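You operate a simulated robot arm through the tools that you are given. There is no shell and no other tool. Be economical: measure what you need, move in short steps, check, and stop when the job is done.

You run a simulated two-armed robot. Do the job below in one go: nothing can be reset, and whatever is moved stays where it is left.

Task
On the top of the grey stand, fold the yellow cloth in half.

The check looks at the end state, three seconds after you hand in, the way a careful person would. Anything else that was tipped, shoved, dropped, spilled or broken makes it a failure. Flat cloth is picked up by pressing the open fingertips on it (5 to 10 N) and closing them slowly along it; thin cloth reads only 2 to 8 mm in the jaws.

Robot
Two 7-joint arms with two-finger parallel grippers on one trunk, on a base that drives. Base frame: it is fixed to the floor where the robot stands at the start and does not move with it; the origin is under the middle of the robot, x ahead of it, y to its left, z up. Lengths are in m, angles in degrees, forces in N, time in s.
The left shoulder is at the start at [0.07, 0.134, 1.126], the right one opposite. Places, roughly: top of the grey stand [0.5, 0.2, 0.8]. Payload 1.57 kg a hand.
The tool frame of a hand sits at the grasp point between the pads (the TCP): z along the fingers, y along the line on which they close. The tips reach 0.03 m beyond it. Largest opening 0.08 m; finger width 0.017, thickness 0.012; the body of the gripper, 0.04 by 0.082 m, starts 0.08 m behind the TCP.
Orientation is that of the tool frame in the base frame, as [roll, pitch, yaw] about the fixed x, y, z axes, in that order (R = Rz(yaw) Ry(pitch) Rx(roll)). With the fingers straight down and closing along the base's y, the tool's x points along the base's -x, its y along +y and its z along -z.

Tools
- The arms move only by the tool step_arm. It takes "left_series", "right_series" or both (then of equal length, played together; a hand with none holds still); each is text: rows parted by semicolons, each of 7 numbers parted by spaces: the shift along the tool's x, y, z in cm, then the turn, a rotation vector about the tool's x, y, z in degrees, then the finger opening in cm, from 0 to 8. In form: tx ty tz rx ry rz jaw; .... A call has 1 to 12 rows; each row shifts and turns the commanded pose from where the row before left it, along the tool's axes as they then stand. Each row takes 0.2 s and may step no farther than 0.05 m and 8.6 degrees from the row before; otherwise, or with a gripper value out of range, the whole call is refused. A pose out of reach is approached as far as the arm can. The call stops where the force on the tool passes 40 N (or 10 N more than at its start, if that is more) or the arm is blocked; 0.2 s more then pass. Each finger travels about 0.153 m/s and halts on what it meets, pressing with about 43 N; the grip force reading is that of the motor and also rises with nothing between the fingers. The clock runs only during rows and for 0.2 s after the last one: add rows that do not move to give the fingers time. The reply holds the time, the measured pose of the TCP, the force on the tool along the base axes, the opening and the grip force, in the units named above and with some noise.
- Cameras (640 x 400 px; columns grow to the right, rows downward): "scene" is now at [0.1287, -0.002, 1.3365]; the picture's right is [-0.04, -1.00, 0.00], its down [-0.75, 0.03, -0.66] and it looks along [0.66, -0.03, -0.75] (base axes); focal length 278 px, centre (320, 200). "left" rides on the left gripper at [0.072, 0.007, -0.122] in its tool frame; the picture's right is [-0.09, 1.00, 0.00], its down [-0.84, -0.08, -0.54] and it looks along [-0.54, -0.05, 0.84] (tool axes); focal length 238 px, centre (320, 200). "right" rides on the right gripper at [0.072, -0.007, -0.122] in its tool frame; the picture's right is [0.09, 1.00, 0.00], its down [-0.84, 0.08, -0.54] and it looks along [-0.54, 0.05, 0.84] (tool axes); focal length 238 px, centre (320, 200). There is no depth. A picture from a camera that has moved, and an enlarged one, comes with that camera's place and axes in the base frame and with its lens.
- get_image(camera): a new picture of that camera. No time passes.
- lift_body(by): slides the trunk up (or, below 0, down) by that many m; the arms and the scene camera ride with it, the base frame stays. It gives what a move gives, with no picture.
- drive_base(legs): drives the robot by 1 to 6 legs, each [ahead, left, turn to the left] in m, m and degrees, along the robot's own axes; the way and the turn of a leg run together, so that a leg with both is an arc; at most 1.5 m and 180 degrees a leg. The arms and the cameras ride along, it lands a little off, and it stops where it bumps. It gives what a move gives.
- head_to(pan, tilt): turns the head with the scene camera to pan (to the left, within 86 degrees either way) and tilt (down, from -29 to 69), counted from straight ahead of the robot. It gives what a move gives.
- zoom(camera, box): a new picture of the part [left, top, right, bottom] of that camera's present view, enlarged. No time passes.
- finish_job(): hands the job in; it is judged then, once.

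Work in short steps. Places have to be worked out from the pictures, the camera data and where the tool is seen: move nearer, look again, correct. Check each grasp and each placing, and mend what went wrong. You have 120 turns and 108 pictures in all, those below and enlarged ones among them. Open the grippers and draw the arms clear of the work before you hand the job in, unless the task says otherwise; then end with one line.

The tools are called after "Emit:" by a JSON object that holds its "api" and its "payload". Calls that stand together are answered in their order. step_arm: Moves the arms, as the interface text tells. Its arguments: {"type":"object","properties":{"left_series":{"type":"string"},"right_series":{"type":"string"}},"required":[]} The other tools are called the same way: lift_body (by) slides the trunk up or down; drive_base (legs) drives the base; head_to (pan, tilt) turns the head that bears the scene camera; get_image (camera) takes a picture; zoom (camera, box) takes an enlarged picture of a part of a camera's view; finish_job () hands the job in.

At the start:

```text
clock: 0.0
left_position: [0.4802, 0.2466, 1.0408]
left_orientation: [-180.0, 0.0, 180.0]
left_wrist_force: [-0.6, -0.3, -0.2]
left_grip_width: 0.0801
left_gripper_force: 0.1
right_position: [0.4449, -0.1684, 1.0923]
right_orientation: [-180.0, 0.0, 179.9]
right_wrist_force: [-0.5, 0.4, 0.5]
right_grip_width: 0.0802
right_gripper_force: 0.1
trunk travel left (down, up): [-0.7, 0.24]
robot x, y, heading: [0.0042, -0.0013, 0.2]
head pan, tilt: [-2.3, 48.5]
```

scene: 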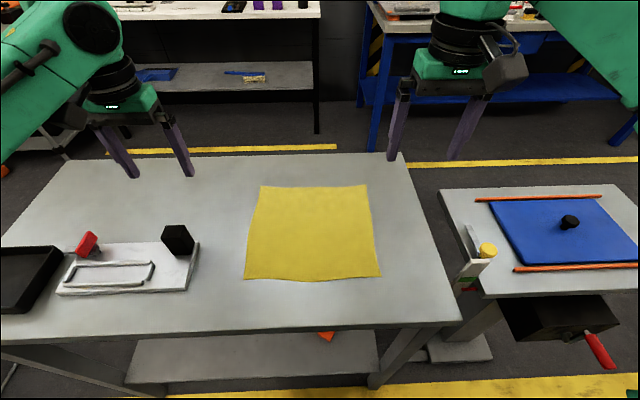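
right: 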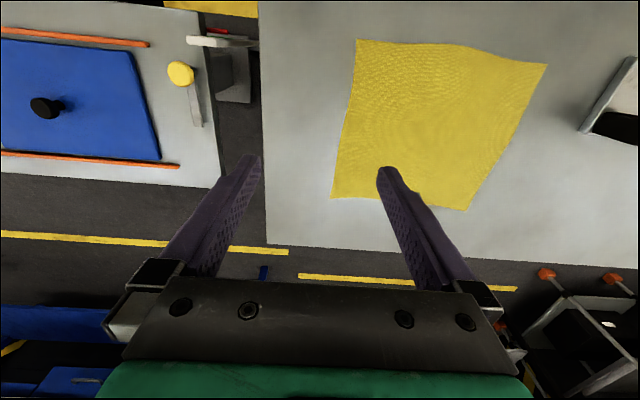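
left: 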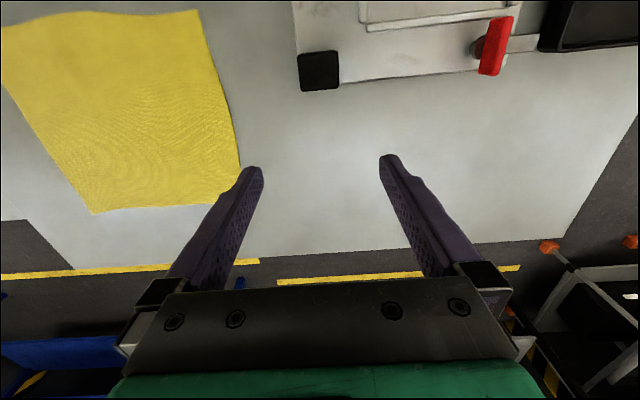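

The cloth's corners come out at about A(0.66, 0.13), B(0.65, -0.15), C(0.38, -0.14) and D(0.39, 0.14). I'll first move both hands above the far corners to test reach and look closer.

Emit:
{"api": "step_arm", "payload": {"left_series": "-2.67 -1.95 1.5 0 0 0 8; -2.67 -1.95 1.5 0 0 0 8; -2.67 -1.95 1.5 0 0 0 8; -2.67 -1.95 1.5 0 0 0 8; -2.67 -1.95 1.5 0 0 0 8; -2.67 -1.95 1.5 0 0 0 8; 0 0 0 0 0 0 8; 0 0 0 0 0 0 8", "right_series": "-3.25 0.47 2.37 0 0 0 8; -3.25 0.47 2.37 0 0 0 8; -3.25 0.47 2.37 0 0 0 8; -3.25 0.47 2.37 0 0 0 8; -3.25 0.47 2.37 0 0 0 8; -3.25 0.47 2.37 0 0 0 8; 0 0 0 0 0 0 8; 0 0 0 0 0 0 8"}}

Emit:
{"api": "get_image", "payload": {"camera": "scene"}}

Emit:
{"api": "get_image", "payload": {"camera": "left"}}

Emit:
{"api": "get_image", "payload": {"camera": "right"}}

```text
clock: 1.8
left_position: [0.6127, 0.148, 0.9662]
left_orientation: [-180.0, 0.0, -179.9]
left_wrist_force: [-0.5, 0.1, -0.9]
left_grip_width: 0.0798
left_gripper_force: 0.1
left hand out of reach, approached as far as the arm can: row 6
right_position: [0.5981, -0.1438, 0.974]
right_orientation: [179.9, 0.0, -180.0]
right_wrist_force: [-0.5, -0.3, 0.4]
right_grip_width: 0.08
right_gripper_force: 0.1
right hand out of reach, approached as far as the arm can: row 5, 6
trunk travel left (down, up): [-0.7, 0.24]
robot x, y, heading: [0.0018, -0.0026, -0.1]
head pan, tilt: [-2.3, 48.5]
```

```text
104 pictures are left
camera scene: at [0.1288, -0.0025, 1.3365], right [-0.04, -1.0, 0.0], down [-0.75, 0.03, -0.66], along [0.66, -0.03, -0.75], focal length 278 px, centre (320, 200)
```

scene: 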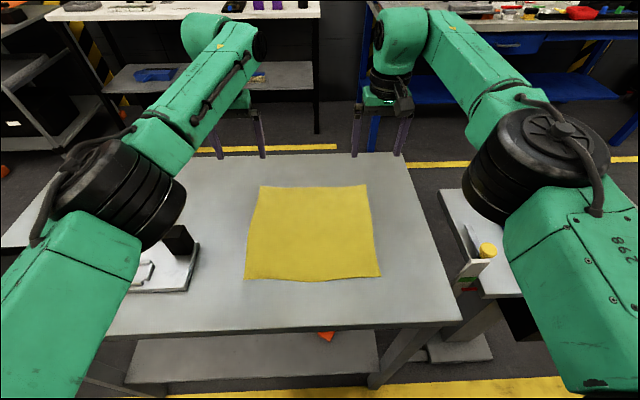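

```text
103 pictures are left
camera left: at [0.5406, 0.1554, 1.087], right [0.09, 1.0, 0.0], down [0.84, -0.08, 0.54], along [0.54, -0.05, -0.84], focal length 238 px, centre (320, 200)
```

left: 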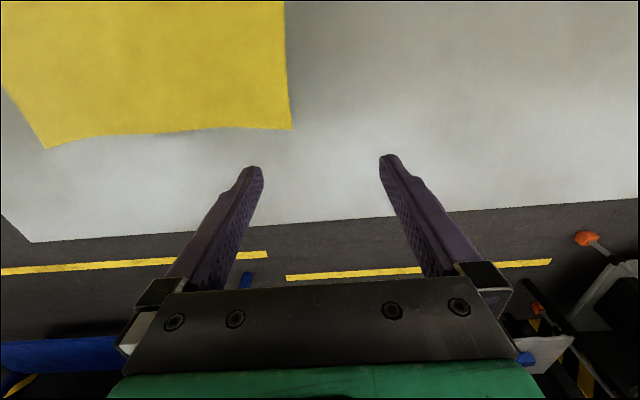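

```text
102 pictures are left
camera right: at [0.5251, -0.1489, 1.0949], right [-0.09, 1.0, 0.0], down [0.84, 0.08, 0.54], along [0.54, 0.05, -0.84], focal length 238 px, centre (320, 200)
```

right: 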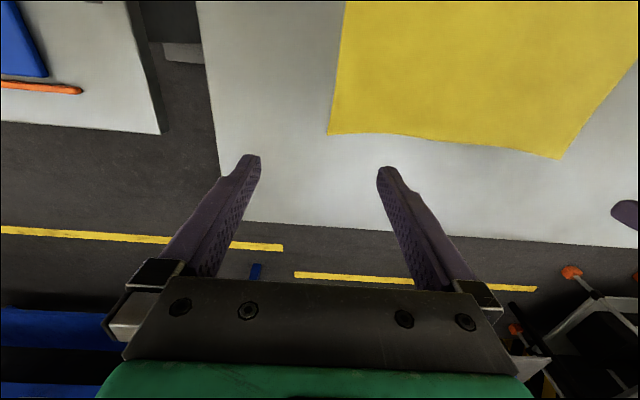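

The left and right views and the scene agree if the table top is at z≈0.845, which puts the cloth at x 0.365–0.61 and y −0.135 to 0.125. I plan to fold the far edge toward me. I'll turn both hands so the fingers close along x, just above the far corners.

Emit:
{"api": "step_arm", "payload": {"left_series": "3 -3.5 0 0 0 0 5; 0 0 0 0 0 8.2 5; 0 0 0 0 0 8.2 5; 0 0 0 0 0 8.2 5; 0 0 0 0 0 8.2 5; 0 0 0 0 0 8.2 5; 0 0 0 0 0 8.2 5; 0 0 0 0 0 8.2 5; 0 0 0 0 0 8.2 5; 0 0 0 0 0 8.2 5; 0 0 0 0 0 8.2 5; 0 0 0 0 0 8 5", "right_series": "2.3 2 0 0 0 0 5; 0 0 0 0 0 -8.2 5; 0 0 0 0 0 -8.2 5; 0 0 0 0 0 -8.2 5; 0 0 0 0 0 -8.2 5; 0 0 0 0 0 -8.2 5; 0 0 0 0 0 -8.2 5; 0 0 0 0 0 -8.2 5; 0 0 0 0 0 -8.2 5; 0 0 0 0 0 -8.2 5; 0 0 0 0 0 -8.2 5; 0 0 0 0 0 -8 5"}}

Emit:
{"api": "get_image", "payload": {"camera": "left"}}

Emit:
{"api": "get_image", "payload": {"camera": "right"}}

```text
clock: 4.4
left_position: [0.5835, 0.1154, 0.9643]
left_orientation: [-180.0, 0.0, 89.8]
left_wrist_force: [-1.5, -0.5, -0.7]
left_grip_width: 0.0499
left_gripper_force: 0.0
right_position: [0.5078, -0.125, 0.9595]
right_orientation: [-180.0, -0.1, -152.2]
right_wrist_force: [-0.3, 0.0, 0.0]
right_grip_width: 0.0498
right_gripper_force: 0.0
right hand out of reach, approached as far as the arm can: row 3, 4, 5, 6, 7, 8, 9, 10, 11, 12
trunk travel left (down, up): [-0.7, 0.24]
robot x, y, heading: [-0.0006, 0.0026, 0.1]
head pan, tilt: [-2.3, 48.5]
```

```text
101 pictures are left
camera left: at [0.5899, 0.1861, 1.0878], right [1.0, -0.09, 0.0], down [-0.08, -0.84, 0.54], along [-0.05, -0.54, -0.84], focal length 238 px, centre (320, 200)
```

left: 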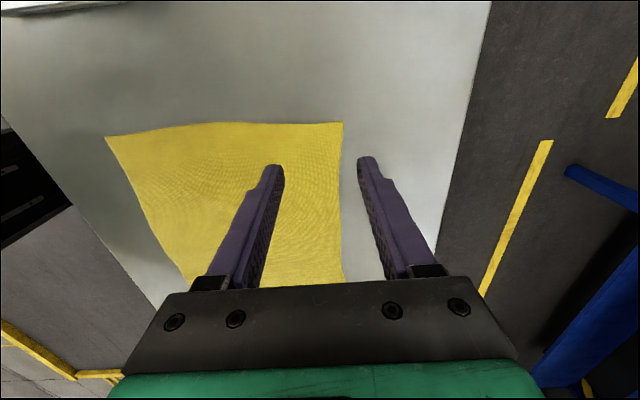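

```text
100 pictures are left
camera right: at [0.4467, -0.164, 1.0809], right [-0.55, 0.84, 0.0], down [0.7, 0.46, 0.54], along [0.45, 0.3, -0.84], focal length 238 px, centre (320, 200)
```

right: 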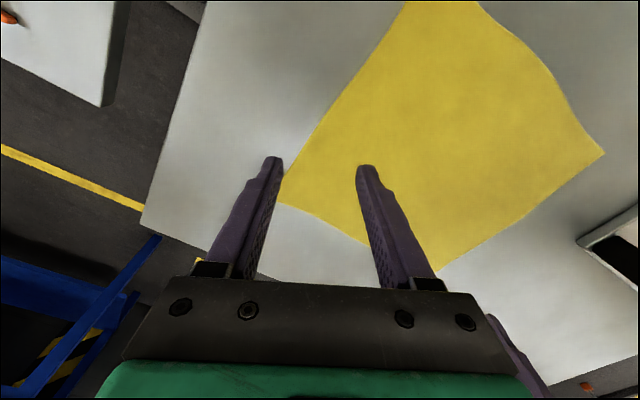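

The left hand took the turn, but the right wrist is limited in that direction, so I'll turn the right hand the other way.

Emit:
{"api": "step_arm", "payload": {"right_series": "0 0 0 0 0 8.5 5; 0 0 0 0 0 8.5 5; 0 0 0 0 0 8.5 5; 0 0 0 0 0 8.5 5; 0 0 0 0 0 8.5 5; 0 0 0 0 0 8.5 5; 0 0 0 0 0 8.5 5; 0 0 0 0 0 8.5 5; 0 0 0 0 0 8.5 5; 0 0 0 0 0 8.5 5; 0 0 0 0 0 8.5 5; 0 0 0 0 0 8.5 5"}}

```text
clock: 7.0
left_position: [0.583, 0.114, 0.9667]
left_orientation: [179.9, 0.0, 90.0]
left_wrist_force: [0.1, 0.1, 0.3]
left_grip_width: 0.05
left_gripper_force: 0.0
right_position: [0.5079, -0.1259, 0.9597]
right_orientation: [-179.9, 0.0, 105.6]
right_wrist_force: [-0.1, 0.4, 0.0]
right_grip_width: 0.0501
right_gripper_force: 0.0
trunk travel left (down, up): [-0.7, 0.24]
robot x, y, heading: [0.0023, -0.0009, -0.1]
head pan, tilt: [-2.3, 48.5]
```

Finish the right hand's turn and move it forward to x≈0.573.

Emit:
{"api": "step_arm", "payload": {"right_series": "0 0 0 0 0 7.8 5; 0 0 0 0 0 7.8 5; 0 3.25 0 0 0 0 5; 0 3.25 0 0 0 0 5; 0 0 0 0 0 0 5"}}

Emit:
{"api": "get_image", "payload": {"camera": "right"}}

Emit:
{"api": "get_image", "payload": {"camera": "scene"}}

```text
clock: 8.2
left_position: [0.5812, 0.1138, 0.9669]
left_orientation: [180.0, 0.1, 90.1]
left_wrist_force: [-0.4, 0.7, -0.5]
left_grip_width: 0.0499
left_gripper_force: 0.2
right_position: [0.5738, -0.1244, 0.959]
right_orientation: [179.9, 0.1, 90.3]
right_wrist_force: [0.3, -0.2, -0.1]
right_grip_width: 0.05
right_gripper_force: 0.1
trunk travel left (down, up): [-0.7, 0.24]
robot x, y, heading: [0.0035, 0.0016, -0.3]
head pan, tilt: [-2.3, 48.5]
```

```text
99 pictures are left
camera right: at [0.5658, -0.0524, 1.0816], right [1.0, 0.1, 0.0], down [0.08, -0.84, 0.54], along [0.05, -0.54, -0.84], focal length 238 px, centre (320, 200)
```

right: 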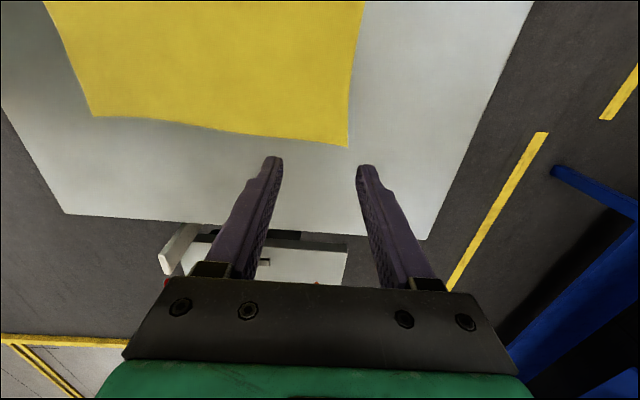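

```text
98 pictures are left
camera scene: at [0.128, -0.0028, 1.3366], right [-0.04, -1.0, 0.0], down [-0.75, 0.03, -0.66], along [0.66, -0.03, -0.75], focal length 278 px, centre (320, 200)
```

scene: 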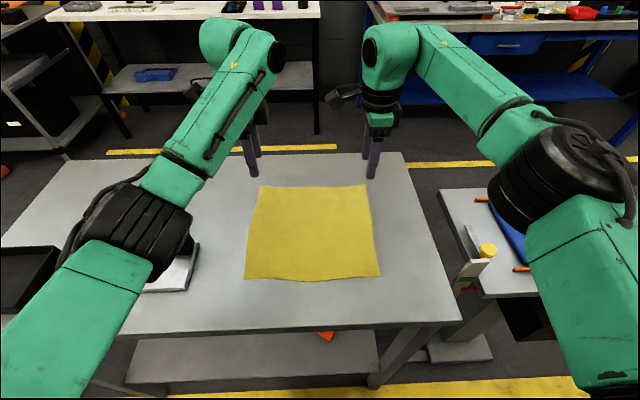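

Far-left corner is about (0.607, 0.121) and far-right about (0.603, −0.135). I'll lower both hands with a 3.5 cm opening to just above the surface, with the outer fingers just inside the far edge.

Emit:
{"api": "step_arm", "payload": {"left_series": "-0.7 -0.5 2 0 0 0 3.5; 0 0 2 0 0 0 3.5; 0 0 2 0 0 0 3.5; 0 0 1.5 0 0 0 3.5; 0 0 0 0 0 0 3.5", "right_series": "0.4 -0.3 2 0 0 0 3.5; 0 0 2 0 0 0 3.5; 0 0 2 0 0 0 3.5; 0 0 0.7 0 0 0 3.5; 0 0 0 0 0 0 3.5"}}

Emit:
{"api": "get_image", "payload": {"camera": "left"}}

Emit:
{"api": "get_image", "payload": {"camera": "right"}}

```text
clock: 9.4
left_position: [0.5779, 0.1081, 0.8914]
left_orientation: [179.9, 0.1, 90.0]
left_wrist_force: [0.4, 0.8, -0.4]
left_grip_width: 0.0351
left_gripper_force: 0.0
right_position: [0.5684, -0.1205, 0.8924]
right_orientation: [-180.0, -0.1, 90.2]
right_wrist_force: [0.5, 0.3, -0.7]
right_grip_width: 0.0351
right_gripper_force: 0.1
trunk travel left (down, up): [-0.7, 0.24]
robot x, y, heading: [-0.0007, 0.0019, 0.0]
head pan, tilt: [-2.3, 48.5]
```

```text
97 pictures are left
camera left: at [0.5843, 0.1789, 1.0126], right [1.0, -0.09, 0.0], down [-0.08, -0.84, 0.54], along [-0.05, -0.54, -0.84], focal length 238 px, centre (320, 200)
```

left: 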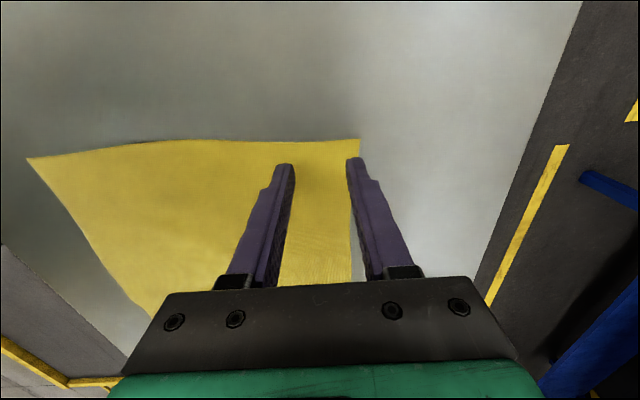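

```text
96 pictures are left
camera right: at [0.5628, -0.0484, 1.0145], right [1.0, 0.1, 0.0], down [0.08, -0.84, 0.54], along [0.05, -0.54, -0.84], focal length 238 px, centre (320, 200)
```

right: 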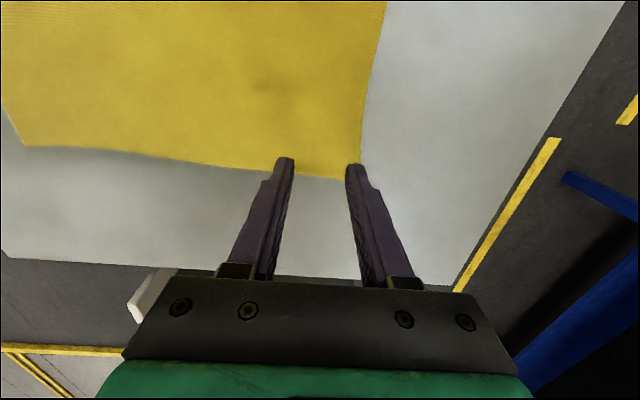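

Both outer fingers are right on the edge, so I'll shift them slightly inward and descend gently.

Emit:
{"api": "step_arm", "payload": {"left_series": "-0.4 -0.4 0.5 0 0 0 3.5; 0 0 0.5 0 0 0 3.5; 0 0 0.2 0 0 0 3.5; 0 0 0 0 0 0 3.5", "right_series": "0.4 -0.4 0.5 0 0 0 3.5; 0 0 0.5 0 0 0 3.5; 0 0 0.2 0 0 0 3.5; 0 0 0 0 0 0 3.5"}}

```text
clock: 10.4
left_position: [0.5736, 0.1025, 0.881]
left_orientation: [179.8, -0.1, 90.0]
left_wrist_force: [2.4, 0.5, 13.1]
left_grip_width: 0.0343
left_gripper_force: 0.0
right_position: [0.5636, -0.1162, 0.8813]
right_orientation: [179.9, 0.0, 90.2]
right_wrist_force: [0.5, -1.0, -0.7]
right_grip_width: 0.0354
right_gripper_force: 0.1
trunk travel left (down, up): [-0.7, 0.24]
robot x, y, heading: [0.0042, -0.0008, 0.1]
head pan, tilt: [-2.3, 48.5]
```

Left is already pressing with 13 N, so the table top is at z≈0.851. I'll ease the left up a hair and lower the right a little.

Emit:
{"api": "step_arm", "payload": {"left_series": "0 0 -0.1 0 0 0 3.5; 0 0 0 0 0 0 3.5", "right_series": "0 0 0.1 0 0 0 3.5; 0 0 0 0 0 0 3.5"}}

```text
clock: 11.0
left_position: [0.5725, 0.1034, 0.8813]
left_orientation: [179.9, -0.1, 89.9]
left_wrist_force: [1.6, -0.5, 8.5]
left_grip_width: 0.0354
left_gripper_force: 0.1
right_position: [0.5658, -0.1181, 0.8813]
right_orientation: [179.8, -0.1, 90.2]
right_wrist_force: [-0.4, -0.3, 6.3]
right_grip_width: 0.0351
right_gripper_force: 0.1
trunk travel left (down, up): [-0.7, 0.24]
robot x, y, heading: [0.0005, 0.0017, -0.4]
head pan, tilt: [-2.3, 48.5]
```

Both hands press within 5–10 N. Now I'll close slowly along the cloth.

Emit:
{"api": "step_arm", "payload": {"left_series": "0 0 0 0 0 0 3.1; 0 0 0 0 0 0 2.7; 0 0 0 0 0 0 2.3; 0 0 0 0 0 0 1.9; 0 0 0 0 0 0 1.5; 0 0 0 0 0 0 1.1; 0 0 0 0 0 0 0.8; 0 0 0 0 0 0 0.5; 0 0 0 0 0 0 0.2; 0 0 0 0 0 0 0; 0 0 0 0 0 0 0", "right_series": "0 0 0 0 0 0 3.1; 0 0 0 0 0 0 2.7; 0 0 0 0 0 0 2.3; 0 0 0 0 0 0 1.9; 0 0 0 0 0 0 1.5; 0 0 0 0 0 0 1.1; 0 0 0 0 0 0 0.8; 0 0 0 0 0 0 0.5; 0 0 0 0 0 0 0.2; 0 0 0 0 0 0 0; 0 0 0 0 0 0 0"}}

Emit:
{"api": "get_image", "payload": {"camera": "left"}}

Emit:
{"api": "get_image", "payload": {"camera": "right"}}

```text
clock: 13.4
left_position: [0.5718, 0.1032, 0.8812]
left_orientation: [180.0, 0.1, 90.0]
left_wrist_force: [1.0, -1.7, 4.5]
left_grip_width: 0.0021
left_gripper_force: 24.0
right_position: [0.5651, -0.1158, 0.8813]
right_orientation: [179.8, 0.0, 90.1]
right_wrist_force: [-0.1, 2.4, 9.4]
right_grip_width: 0.0016
right_gripper_force: 23.1
trunk travel left (down, up): [-0.7, 0.24]
robot x, y, heading: [-0.0053, 0.0007, 0.3]
head pan, tilt: [-2.3, 48.5]
```

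```text
95 pictures are left
camera left: at [0.5788, 0.1753, 1.003], right [1.0, -0.09, 0.0], down [-0.08, -0.84, 0.54], along [-0.05, -0.54, -0.84], focal length 238 px, centre (320, 200)
```

left: 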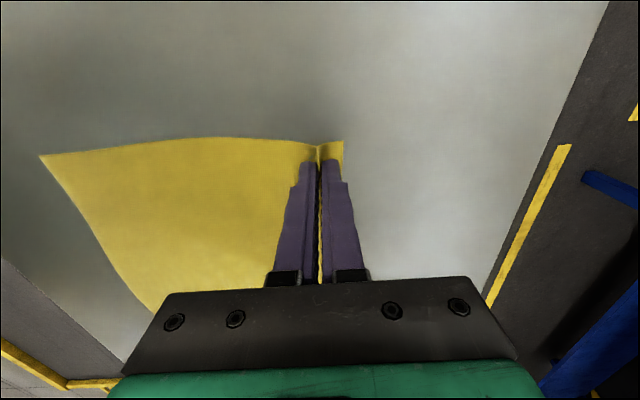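

```text
94 pictures are left
camera right: at [0.5569, -0.0442, 1.0027], right [1.0, 0.1, 0.0], down [0.08, -0.84, 0.54], along [0.05, -0.54, -0.84], focal length 238 px, centre (320, 200)
```

right: 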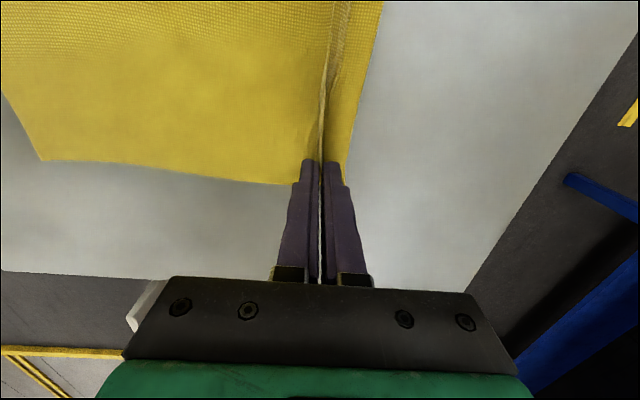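

Both jaws show a ridge of cloth. I'll lift 3 cm and check that it holds.

Emit:
{"api": "step_arm", "payload": {"left_series": "0 0 -1 0 0 0 0; 0 0 -1 0 0 0 0; 0 0 -1 0 0 0 0; 0 0 0 0 0 0 0", "right_series": "0 0 -1 0 0 0 0; 0 0 -1 0 0 0 0; 0 0 -1 0 0 0 0; 0 0 0 0 0 0 0"}}

Emit:
{"api": "get_image", "payload": {"camera": "scene"}}

Emit:
{"api": "get_image", "payload": {"camera": "left"}}

Emit:
{"api": "get_image", "payload": {"camera": "right"}}

```text
clock: 14.4
left_position: [0.574, 0.1025, 0.9102]
left_orientation: [-179.9, 0.0, 89.9]
left_wrist_force: [0.6, 0.5, 0.0]
left_grip_width: 0.0022
left_gripper_force: 23.8
right_position: [0.5665, -0.1162, 0.9094]
right_orientation: [-179.9, 0.0, 90.1]
right_wrist_force: [0.2, 0.7, -0.1]
right_grip_width: 0.0019
right_gripper_force: 24.0
trunk travel left (down, up): [-0.7, 0.24]
robot x, y, heading: [-0.003, 0.0028, 0.1]
head pan, tilt: [-2.3, 48.5]
```

```text
93 pictures are left
camera scene: at [0.1289, -0.0021, 1.3365], right [-0.04, -1.0, 0.0], down [-0.75, 0.03, -0.66], along [0.66, -0.03, -0.75], focal length 278 px, centre (320, 200)
```

scene: 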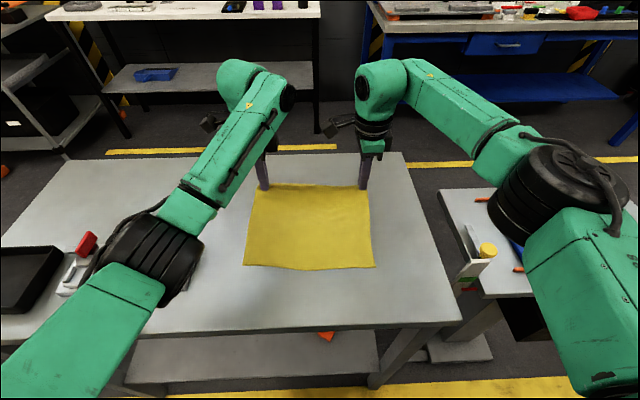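

```text
92 pictures are left
camera left: at [0.5809, 0.175, 1.0318], right [1.0, -0.09, 0.0], down [-0.08, -0.84, 0.54], along [-0.05, -0.54, -0.84], focal length 238 px, centre (320, 200)
```

left: 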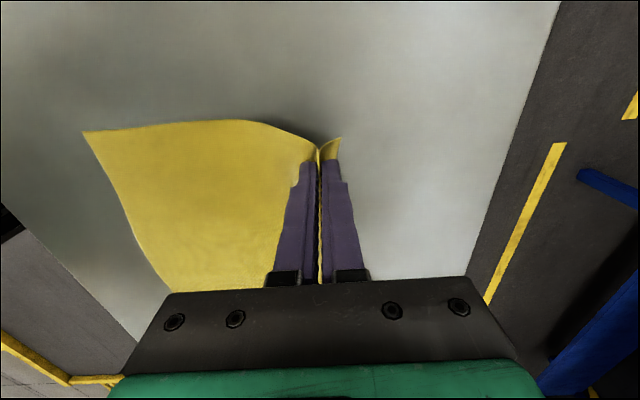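

```text
91 pictures are left
camera right: at [0.5593, -0.0443, 1.0312], right [1.0, 0.1, 0.0], down [0.08, -0.84, 0.54], along [0.05, -0.54, -0.84], focal length 238 px, centre (320, 200)
```

right: 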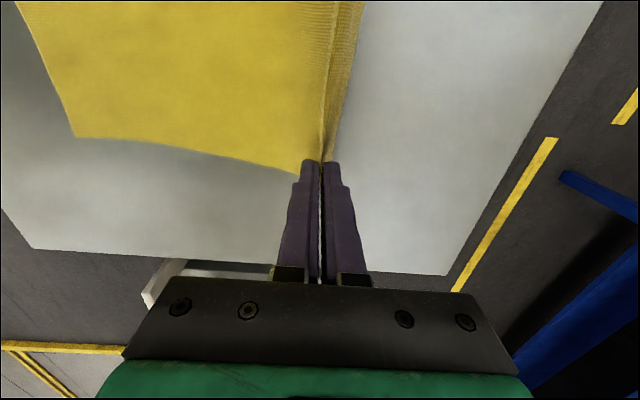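

The grip holds, but laying this edge toward me with vertical fingers would leave the edge flap turned back. Folding the near edge away from me, with the fingers tilting outward, suits these arms better. I'll put the cloth back down and open slowly to spread it again.

Emit:
{"api": "step_arm", "payload": {"left_series": "0 0 1 0 0 0 0; 0 0 1 0 0 0 0; 0 0 0.9 0 0 0 0; 0 0 0 0 0 0 0; 0 0 0 0 0 0 0.5; 0 0 0 0 0 0 1; 0 0 0 0 0 0 1.5; 0 0 0 0 0 0 2; 0 0 0 0 0 0 2.5; 0 0 0 0 0 0 3; 0 0 0 0 0 0 3.5; 0 0 0 0 0 0 3.9", "right_series": "0 0 1 0 0 0 0; 0 0 1 0 0 0 0; 0 0 0.8 0 0 0 0; 0 0 0 0 0 0 0; 0 0 0 0 0 0 0.5; 0 0 0 0 0 0 1; 0 0 0 0 0 0 1.5; 0 0 0 0 0 0 2; 0 0 0 0 0 0 2.5; 0 0 0 0 0 0 3; 0 0 0 0 0 0 3.5; 0 0 0 0 0 0 3.9"}}

Emit:
{"api": "step_arm", "payload": {"left_series": "0 0 -3 0 0 0 3.9; 0 0 -4 0 0 0 3.9; 0 -4 -2 0 0 0 3.9; 0 -4.5 0 0 0 0 3.9; 0 -4.5 0 0 0 0 3.9; 0 -4.5 0 0 0 0 3.9; 0 0 0 0 0 0 3.9", "right_series": "0 0 -3 0 0 0 3.9; 0 0 -4 0 0 0 3.9; 0 -4 -2 0 0 0 3.9; 0 -4.5 0 0 0 0 3.9; 0 -4.5 0 0 0 0 3.9; 0 -4 0 0 0 0 3.9; 0 0 0 0 0 0 3.9"}}

Emit:
{"api": "get_image", "payload": {"camera": "scene"}}

Emit:
{"api": "get_image", "payload": {"camera": "left"}}

Emit:
{"api": "get_image", "payload": {"camera": "right"}}

```text
clock: 17.0
left_position: [0.5737, 0.1027, 0.8809]
left_orientation: [-180.0, 0.0, 90.1]
left_wrist_force: [-0.6, -0.3, -0.4]
left_grip_width: 0.0389
left_gripper_force: 0.1
right_position: [0.5665, -0.1176, 0.882]
right_orientation: [180.0, 0.0, 90.3]
right_wrist_force: [-0.6, -0.2, 2.0]
right_grip_width: 0.0377
right_gripper_force: 0.1
trunk travel left (down, up): [-0.7, 0.24]
robot x, y, heading: [0.0025, 0.0016, 0.0]
head pan, tilt: [-2.3, 48.5]
```

```text
clock: 18.6
left_position: [0.3986, 0.103, 0.9707]
left_orientation: [-179.9, 0.0, 90.2]
left_wrist_force: [-0.1, -0.1, -0.2]
left_grip_width: 0.0387
left_gripper_force: 0.1
right_position: [0.3963, -0.1171, 0.9716]
right_orientation: [-179.9, 0.0, 90.2]
right_wrist_force: [0.0, -1.0, -0.2]
right_grip_width: 0.0391
right_gripper_force: 0.0
trunk travel left (down, up): [-0.7, 0.24]
robot x, y, heading: [0.0022, -0.0002, 0.1]
head pan, tilt: [-2.3, 48.5]
```

```text
90 pictures are left
camera scene: at [0.1304, -0.0023, 1.3363], right [-0.04, -1.0, 0.0], down [-0.75, 0.03, -0.66], along [0.66, -0.03, -0.75], focal length 278 px, centre (320, 200)
```

scene: 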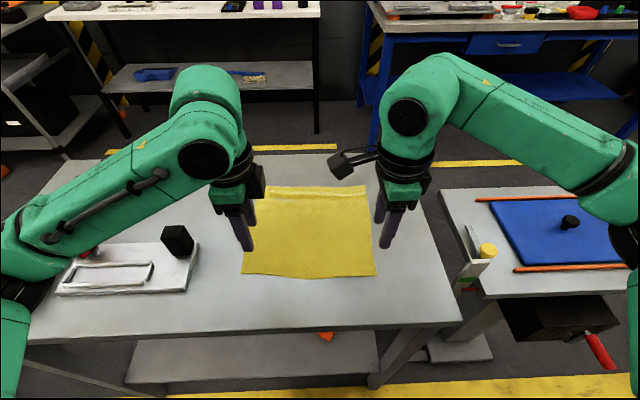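

```text
89 pictures are left
camera left: at [0.4064, 0.1747, 1.0926], right [1.0, -0.09, 0.0], down [-0.07, -0.84, 0.54], along [-0.05, -0.54, -0.84], focal length 238 px, centre (320, 200)
```

left: 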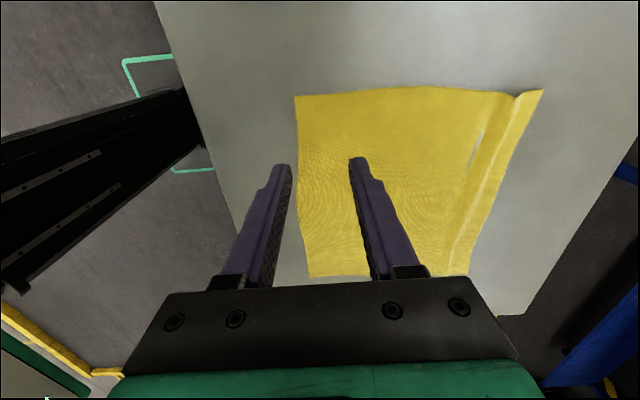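

```text
88 pictures are left
camera right: at [0.3889, -0.0454, 1.0928], right [1.0, 0.09, 0.0], down [0.08, -0.84, 0.54], along [0.05, -0.54, -0.84], focal length 238 px, centre (320, 200)
```

right: 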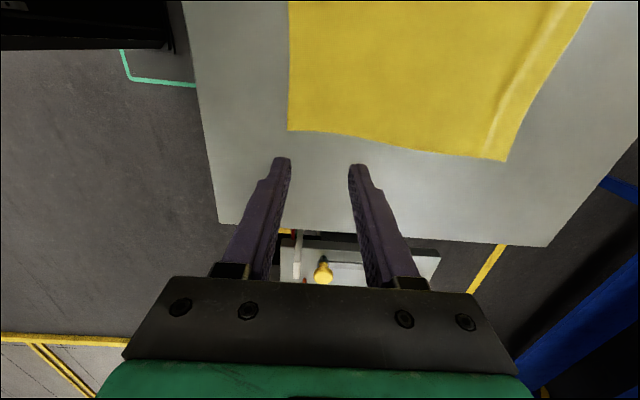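

Only a low ridge remains at x≈0.58 near the far edge. I'll smooth it by putting the fingers on either side of it, pressing, and opening.

Emit:
{"api": "step_arm", "payload": {"left_series": "0 4.5 0 0 0 0 2.4; 0 4.5 0 0 0 0 2.4; 0 4.5 0 0 0 0 2.4; 0 4.5 0 0 0 0 2.4; 0 0 3 0 0 0 2.4; 0 0 3 0 0 0 2.4; 0 0 2.4 0 0 0 2.4; 0 0 0.5 0 0 0 2.4; 0 0 0 0 0 0 2.4", "right_series": "0 4.5 0 0 0 0 2.4; 0 4.5 0 0 0 0 2.4; 0 4.3 0 0 0 0 2.4; 0 4.3 0 0 0 0 2.4; 0 0 3 0 0 0 2.4; 0 0 3 0 0 0 2.4; 0 0 2.4 0 0 0 2.4; 0 0 0.6 0 0 0 2.4; 0 0 0 0 0 0 2.4"}}

Emit:
{"api": "get_image", "payload": {"camera": "left"}}

Emit:
{"api": "get_image", "payload": {"camera": "right"}}

```text
clock: 20.6
left_position: [0.5787, 0.1041, 0.8824]
left_orientation: [-179.9, 0.1, 90.0]
left_wrist_force: [0.4, 0.0, -0.2]
left_grip_width: 0.0243
left_gripper_force: 0.0
right_position: [0.5709, -0.1175, 0.8814]
right_orientation: [-180.0, -0.1, 90.2]
right_wrist_force: [0.1, -0.1, 2.4]
right_grip_width: 0.024
right_gripper_force: 0.1
trunk travel left (down, up): [-0.7, 0.24]
robot x, y, heading: [0.0036, -0.001, 0.0]
head pan, tilt: [-2.3, 48.5]
```

```text
87 pictures are left
camera left: at [0.5851, 0.1754, 1.0037], right [1.0, -0.09, 0.0], down [-0.08, -0.84, 0.54], along [-0.05, -0.54, -0.84], focal length 238 px, centre (320, 200)
```

left: 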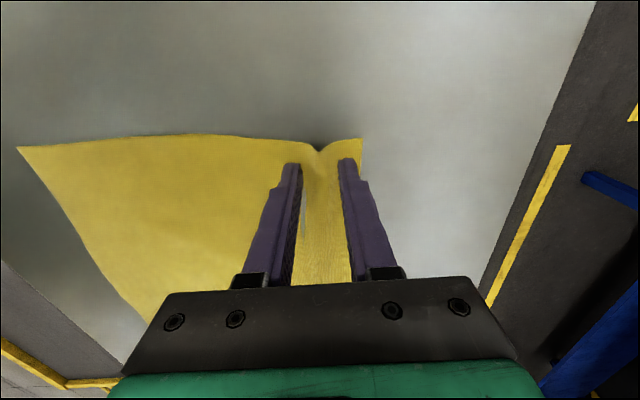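

```text
86 pictures are left
camera right: at [0.5642, -0.0443, 1.0028], right [1.0, 0.1, 0.0], down [0.08, -0.84, 0.54], along [0.05, -0.54, -0.84], focal length 238 px, centre (320, 200)
```

right: 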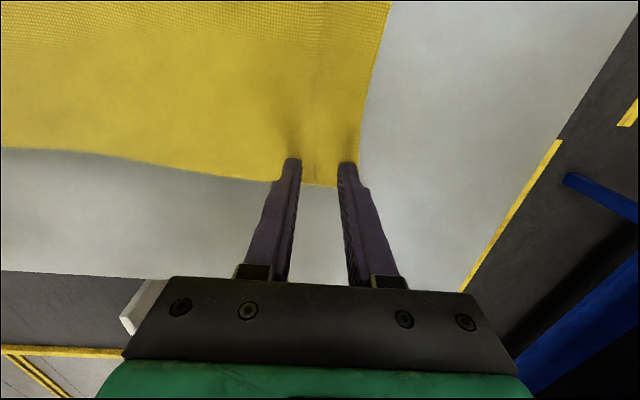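

The fingers straddle the ridge. I'll press 2–3 mm more and open slowly to stretch it flat.

Emit:
{"api": "step_arm", "payload": {"left_series": "0 0 0.2 0 0 0 2.4; 0 0 0.05 0 0 0 2.4; 0 0 0 0 0 0 2.8; 0 0 0 0 0 0 3.2; 0 0 0 0 0 0 3.6; 0 0 0 0 0 0 4; 0 0 0 0 0 0 4.4; 0 0 0 0 0 0 4.8; 0 0 0 0 0 0 4.8", "right_series": "0 0 0.1 0 0 0 2.4; 0 0 0 0 0 0 2.4; 0 0 0 0 0 0 2.8; 0 0 0 0 0 0 3.2; 0 0 0 0 0 0 3.6; 0 0 0 0 0 0 4; 0 0 0 0 0 0 4.4; 0 0 0 0 0 0 4.8; 0 0 0 0 0 0 4.8"}}

Emit:
{"api": "step_arm", "payload": {"left_series": "0 0 -3 0 0 0 4.8; 0 0 -4 0 0 0 4.8; 0 -4 -2 0 0 0 3.5; 0 -4.5 0 0 0 0 3.5; 0 -4.5 0 0 0 0 3.5; 0 -4.5 0 0 0 0 3.5; 0 0 0 0 0 0 3.5", "right_series": "0 0 -3 0 0 0 4.8; 0 0 -4 0 0 0 4.8; 0 -4 -2 0 0 0 3.5; 0 -4.5 0 0 0 0 3.5; 0 -4.5 0 0 0 0 3.5; 0 -4.5 0 0 0 0 3.5; 0 0 0 0 0 0 3.5"}}

Emit:
{"api": "get_image", "payload": {"camera": "scene"}}

Emit:
{"api": "get_image", "payload": {"camera": "left"}}

Emit:
{"api": "get_image", "payload": {"camera": "right"}}

```text
clock: 22.6
left_position: [0.577, 0.1022, 0.8803]
left_orientation: [-180.0, 0.0, 90.0]
left_wrist_force: [-1.9, -0.7, 9.4]
left_grip_width: 0.0429
left_gripper_force: 0.1
right_position: [0.5687, -0.1181, 0.881]
right_orientation: [179.9, 0.0, 90.2]
right_wrist_force: [-0.2, 0.3, 1.0]
right_grip_width: 0.0477
right_gripper_force: 0.2
trunk travel left (down, up): [-0.7, 0.24]
robot x, y, heading: [0.0017, 0.0013, 0.2]
head pan, tilt: [-2.3, 48.5]
```

```text
clock: 24.2
left_position: [0.4051, 0.1032, 0.9701]
left_orientation: [-179.8, 0.0, 90.1]
left_wrist_force: [0.1, -1.4, 0.3]
left_grip_width: 0.035
left_gripper_force: 0.0
right_position: [0.3973, -0.1191, 0.9699]
right_orientation: [-179.9, 0.0, 90.1]
right_wrist_force: [-0.2, 0.0, 0.7]
right_grip_width: 0.035
right_gripper_force: 0.1
trunk travel left (down, up): [-0.7, 0.24]
robot x, y, heading: [-0.0016, -0.0005, -0.1]
head pan, tilt: [-2.3, 48.5]
```

```text
85 pictures are left
camera scene: at [0.1304, -0.0023, 1.3363], right [-0.04, -1.0, 0.0], down [-0.75, 0.03, -0.66], along [0.66, -0.03, -0.75], focal length 278 px, centre (320, 200)
```

scene: 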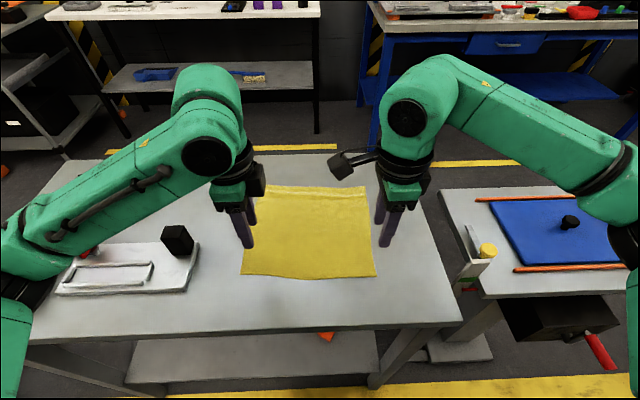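

```text
84 pictures are left
camera left: at [0.4111, 0.1752, 1.0917], right [1.0, -0.09, 0.0], down [-0.07, -0.84, 0.54], along [-0.05, -0.54, -0.84], focal length 238 px, centre (320, 200)
```

left: 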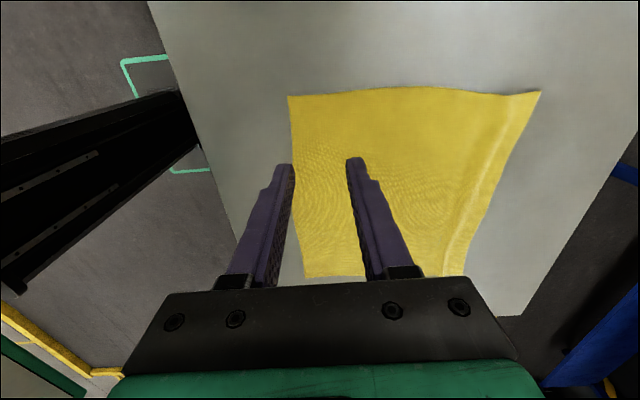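

```text
83 pictures are left
camera right: at [0.3906, -0.0457, 1.0907], right [1.0, 0.09, 0.0], down [0.08, -0.84, 0.54], along [0.05, -0.54, -0.84], focal length 238 px, centre (320, 200)
```

right: 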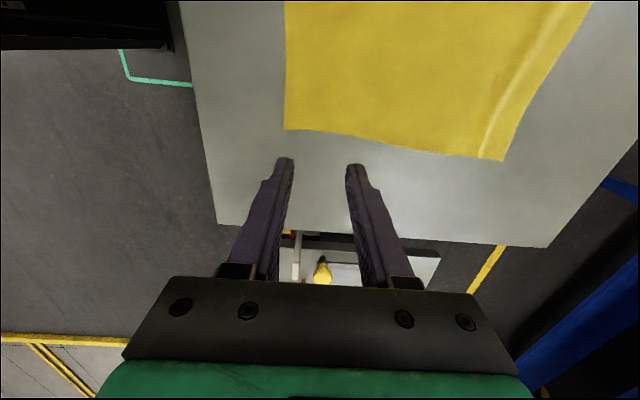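

Good: far corners are about (0.613, 0.122) and (0.599, −0.132), near corners about (0.378, 0.139) and (0.362, −0.119). Now I'll lower onto the near corners with a 3 cm opening.

Emit:
{"api": "step_arm", "payload": {"left_series": "1.8 0 3 0 0 0 3; 0 0 3 0 0 0 3; 0 0 1.5 0 0 0 3; 0 0 0 0 0 0 3", "right_series": "1.8 -0.8 3 0 0 0 3; 0 0 3 0 0 0 3; 0 0 1.5 0 0 0 3; 0 0 0 0 0 0 3"}}

Emit:
{"api": "get_image", "payload": {"camera": "left"}}

Emit:
{"api": "get_image", "payload": {"camera": "right"}}

```text
clock: 25.2
left_position: [0.4028, 0.1213, 0.8935]
left_orientation: [179.9, 0.1, 90.0]
left_wrist_force: [0.0, 0.3, -0.8]
left_grip_width: 0.0301
left_gripper_force: 0.1
right_position: [0.3897, -0.1003, 0.8951]
right_orientation: [-180.0, 0.0, 90.3]
right_wrist_force: [0.2, 0.8, -1.3]
right_grip_width: 0.03
right_gripper_force: 0.0
trunk travel left (down, up): [-0.7, 0.24]
robot x, y, heading: [-0.0025, -0.0003, 0.2]
head pan, tilt: [-2.3, 48.5]
```

```text
82 pictures are left
camera left: at [0.4111, 0.1933, 1.0159], right [1.0, -0.09, 0.0], down [-0.08, -0.84, 0.54], along [-0.05, -0.54, -0.84], focal length 238 px, centre (320, 200)
```

left: 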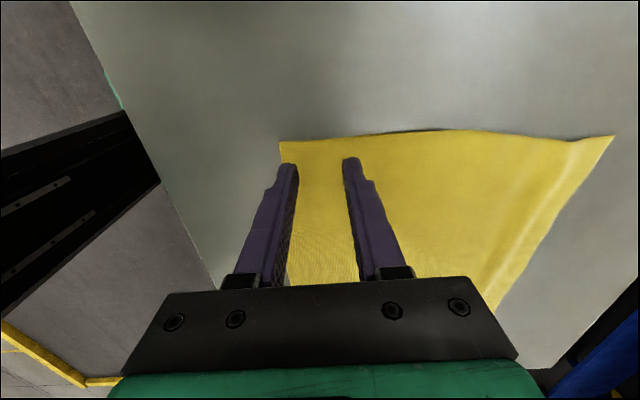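

```text
81 pictures are left
camera right: at [0.3824, -0.0274, 1.0167], right [1.0, 0.1, 0.0], down [0.08, -0.84, 0.54], along [0.05, -0.54, -0.84], focal length 238 px, centre (320, 200)
```

right: 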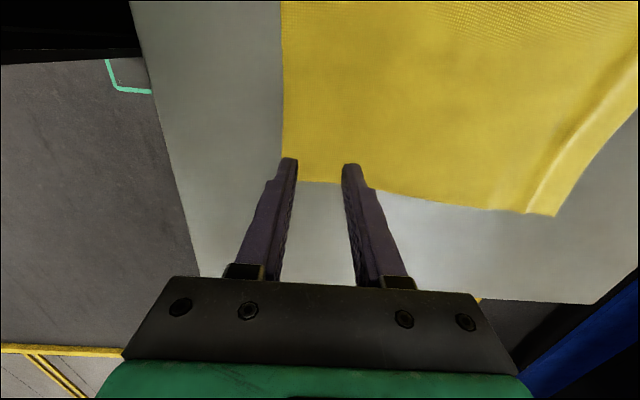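

The outer fingers are right at the edge, so I'll shift about 5 mm inward and press down.

Emit:
{"api": "step_arm", "payload": {"left_series": "0 0.6 0.5 0 0 0 3; 0 0 0.5 0 0 0 3; 0 0 0.25 0 0 0 3; 0 0 0 0 0 0 3", "right_series": "0 0.5 0.6 0 0 0 3; 0 0 0.5 0 0 0 3; 0 0 0.25 0 0 0 3; 0 0 0 0 0 0 3"}}

```text
clock: 26.2
left_position: [0.4101, 0.1201, 0.8805]
left_orientation: [-179.9, 0.0, 90.1]
left_wrist_force: [-0.5, 0.0, -0.4]
left_grip_width: 0.03
left_gripper_force: 0.1
right_position: [0.3947, -0.0999, 0.8819]
right_orientation: [179.9, 0.0, 90.2]
right_wrist_force: [1.0, 0.2, 0.8]
right_grip_width: 0.0299
right_gripper_force: 0.0
trunk travel left (down, up): [-0.7, 0.24]
robot x, y, heading: [0.0017, -0.0033, 0.2]
head pan, tilt: [-2.3, 48.5]
```

Barely touching, so I'll press a bit more.

Emit:
{"api": "step_arm", "payload": {"left_series": "0 0 0.12 0 0 0 3; 0 0 0 0 0 0 3", "right_series": "0 0 0.12 0 0 0 3; 0 0 0 0 0 0 3"}}

```text
clock: 26.8
left_position: [0.4094, 0.1222, 0.882]
left_orientation: [-179.9, 0.0, 90.0]
left_wrist_force: [1.4, 0.7, 3.5]
left_grip_width: 0.03
left_gripper_force: 0.0
right_position: [0.394, -0.1001, 0.8822]
right_orientation: [179.8, 0.0, 90.2]
right_wrist_force: [0.2, 0.8, 2.4]
right_grip_width: 0.0296
right_gripper_force: 0.1
trunk travel left (down, up): [-0.7, 0.24]
robot x, y, heading: [0.0016, -0.0023, -0.1]
head pan, tilt: [-2.3, 48.5]
```

Another millimetre on each, then close slowly.

Emit:
{"api": "step_arm", "payload": {"left_series": "0 0 0.1 0 0 0 3; 0 0 0 0 0 0 3; 0 0 0 0 0 0 2.7; 0 0 0 0 0 0 2.3; 0 0 0 0 0 0 1.9; 0 0 0 0 0 0 1.5; 0 0 0 0 0 0 1.1; 0 0 0 0 0 0 0.8; 0 0 0 0 0 0 0.5; 0 0 0 0 0 0 0.2; 0 0 0 0 0 0 0; 0 0 0 0 0 0 0", "right_series": "0 0 0.12 0 0 0 3; 0 0 0 0 0 0 3; 0 0 0 0 0 0 2.7; 0 0 0 0 0 0 2.3; 0 0 0 0 0 0 1.9; 0 0 0 0 0 0 1.5; 0 0 0 0 0 0 1.1; 0 0 0 0 0 0 0.8; 0 0 0 0 0 0 0.5; 0 0 0 0 0 0 0.2; 0 0 0 0 0 0 0; 0 0 0 0 0 0 0"}}

Emit:
{"api": "get_image", "payload": {"camera": "left"}}

Emit:
{"api": "get_image", "payload": {"camera": "right"}}

Emit:
{"api": "get_image", "payload": {"camera": "scene"}}

```text
clock: 29.4
left_position: [0.4076, 0.1203, 0.8813]
left_orientation: [179.9, 0.0, 90.0]
left_wrist_force: [0.1, -1.3, 12.4]
left_grip_width: 0.0017
left_gripper_force: 23.1
right_position: [0.392, -0.0997, 0.8809]
right_orientation: [179.8, -0.1, 90.2]
right_wrist_force: [-0.8, 1.8, 11.8]
right_grip_width: 0.0013
right_gripper_force: 23.5
trunk travel left (down, up): [-0.7, 0.24]
robot x, y, heading: [-0.0028, 0.0027, 0.3]
head pan, tilt: [-2.3, 48.5]
```

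```text
80 pictures are left
camera left: at [0.4138, 0.1926, 1.0029], right [1.0, -0.09, 0.0], down [-0.08, -0.84, 0.54], along [-0.05, -0.54, -0.84], focal length 238 px, centre (320, 200)
```

left: 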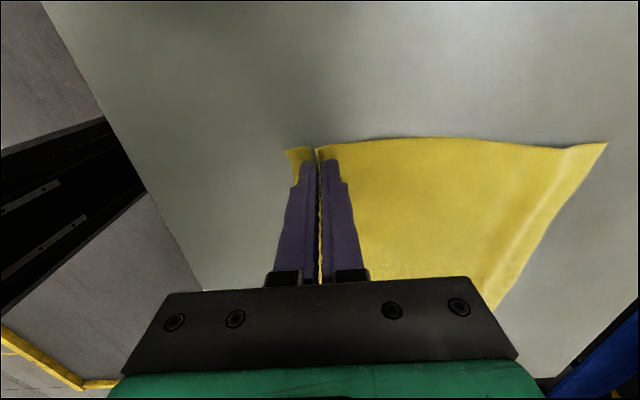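

```text
79 pictures are left
camera right: at [0.3842, -0.0272, 1.0026], right [1.0, 0.1, 0.0], down [0.08, -0.84, 0.54], along [0.05, -0.54, -0.84], focal length 238 px, centre (320, 200)
```

right: 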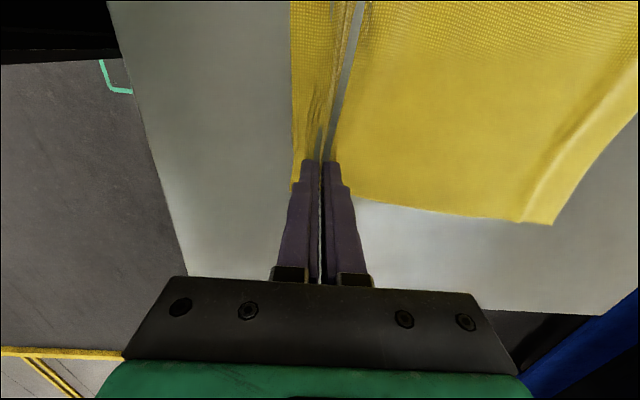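

```text
78 pictures are left
camera scene: at [0.1249, -0.0022, 1.337], right [-0.04, -1.0, 0.0], down [-0.75, 0.03, -0.66], along [0.66, -0.03, -0.75], focal length 278 px, centre (320, 200)
```

scene: 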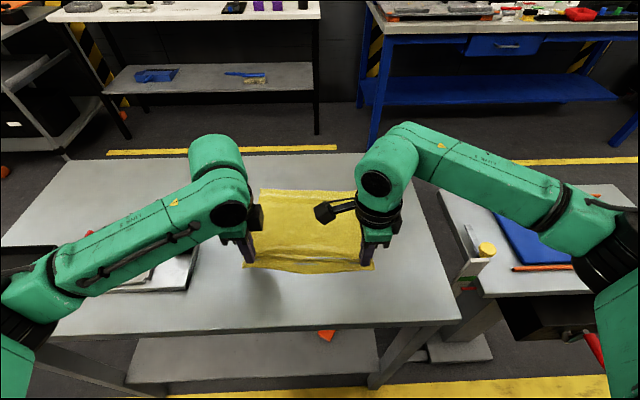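

I gripped it, but this grip takes a 3 cm ridge plus a flap, which would leave a zig-zag crumple at the edge. I want to catch just the hem, with one finger outside the edge. I'll reopen slowly while pressed to spread the cloth, then lift and look.

Emit:
{"api": "step_arm", "payload": {"left_series": "0 0 0 0 0 0 0.5; 0 0 0 0 0 0 1; 0 0 0 0 0 0 1.5; 0 0 0 0 0 0 2; 0 0 0 0 0 0 2.5; 0 0 0 0 0 0 3; 0 0 0 0 0 0 3.5; 0 0 0 0 0 0 4; 0 0 0 0 0 0 4; 0 0 -2 0 0 0 4; 0 0 -2 0 0 0 4; 0 0 0 0 0 0 4", "right_series": "0 0 0 0 0 0 0.5; 0 0 0 0 0 0 1; 0 0 0 0 0 0 1.5; 0 0 0 0 0 0 2; 0 0 0 0 0 0 2.5; 0 0 0 0 0 0 3; 0 0 0 0 0 0 3.5; 0 0 0 0 0 0 4; 0 0 0 0 0 0 4; 0 0 -2 0 0 0 4; 0 0 -2 0 0 0 4; 0 0 0 0 0 0 4"}}

Emit:
{"api": "get_image", "payload": {"camera": "left"}}

Emit:
{"api": "get_image", "payload": {"camera": "right"}}

```text
clock: 32.0
left_position: [0.4088, 0.1213, 0.9198]
left_orientation: [-179.9, 0.0, 89.9]
left_wrist_force: [1.1, 0.3, -0.1]
left_grip_width: 0.04
left_gripper_force: 0.1
right_position: [0.3942, -0.0974, 0.92]
right_orientation: [-180.0, 0.0, 90.2]
right_wrist_force: [0.2, 0.8, 0.6]
right_grip_width: 0.0397
right_gripper_force: 0.0
trunk travel left (down, up): [-0.7, 0.24]
robot x, y, heading: [-0.0027, -0.0007, -0.1]
head pan, tilt: [-2.3, 48.5]
```

```text
77 pictures are left
camera left: at [0.4171, 0.193, 1.0418], right [1.0, -0.09, 0.0], down [-0.08, -0.84, 0.54], along [-0.05, -0.54, -0.84], focal length 238 px, centre (320, 200)
```

left: 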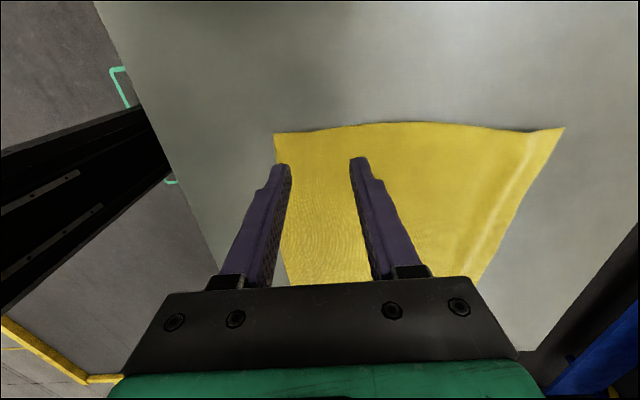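

```text
76 pictures are left
camera right: at [0.3879, -0.0271, 1.041], right [1.0, 0.1, 0.0], down [0.08, -0.84, 0.54], along [0.05, -0.54, -0.84], focal length 238 px, centre (320, 200)
```

right: 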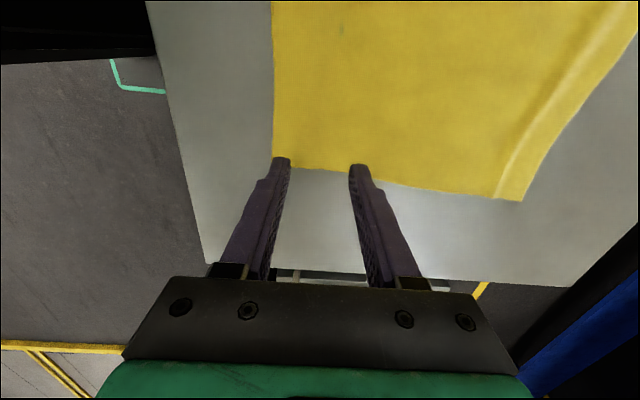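

The cloth lies flat again: near-left corner about (0.375, 0.139), near-right about (0.354, −0.117). I'll put the outer fingers outside the edge and the inner ones about 1.2 cm inside.

Emit:
{"api": "step_arm", "payload": {"left_series": "0 -3.6 0 0 0 0 2.8; 0 0 2 0 0 0 2.8; 0 0 1.6 0 0 0 2.8; 0 0 0.3 0 0 0 2.8; 0 0 0 0 0 0 2.8", "right_series": "0 -4.2 0 0 0 0 2.8; 0 0 2 0 0 0 2.8; 0 0 1.6 0 0 0 2.8; 0 0 0.3 0 0 0 2.8; 0 0 0 0 0 0 2.8"}}

Emit:
{"api": "get_image", "payload": {"camera": "left"}}

Emit:
{"api": "get_image", "payload": {"camera": "right"}}

```text
clock: 33.2
left_position: [0.3724, 0.1223, 0.88]
left_orientation: [-180.0, 0.0, 90.0]
left_wrist_force: [0.0, 0.7, 1.2]
left_grip_width: 0.0279
left_gripper_force: 0.0
right_position: [0.3518, -0.0987, 0.8802]
right_orientation: [179.9, -0.1, 90.2]
right_wrist_force: [-0.2, -0.3, 5.0]
right_grip_width: 0.0279
right_gripper_force: 0.1
trunk travel left (down, up): [-0.7, 0.24]
robot x, y, heading: [0.0001, 0.0017, 0.1]
head pan, tilt: [-2.3, 48.5]
```

```text
75 pictures are left
camera left: at [0.3798, 0.1938, 1.0031], right [1.0, -0.09, 0.0], down [-0.08, -0.84, 0.54], along [-0.05, -0.54, -0.84], focal length 238 px, centre (320, 200)
```

left: 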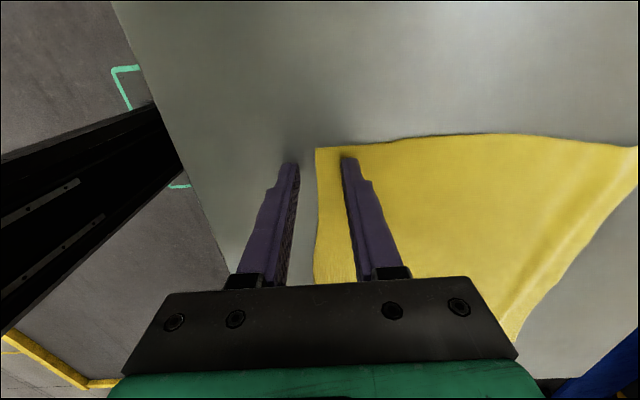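

```text
74 pictures are left
camera right: at [0.3443, -0.027, 1.0026], right [1.0, 0.1, 0.0], down [0.08, -0.84, 0.54], along [0.05, -0.54, -0.84], focal length 238 px, centre (320, 200)
```

right: 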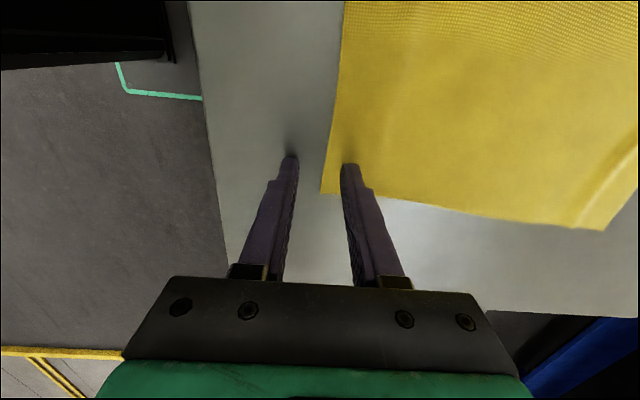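

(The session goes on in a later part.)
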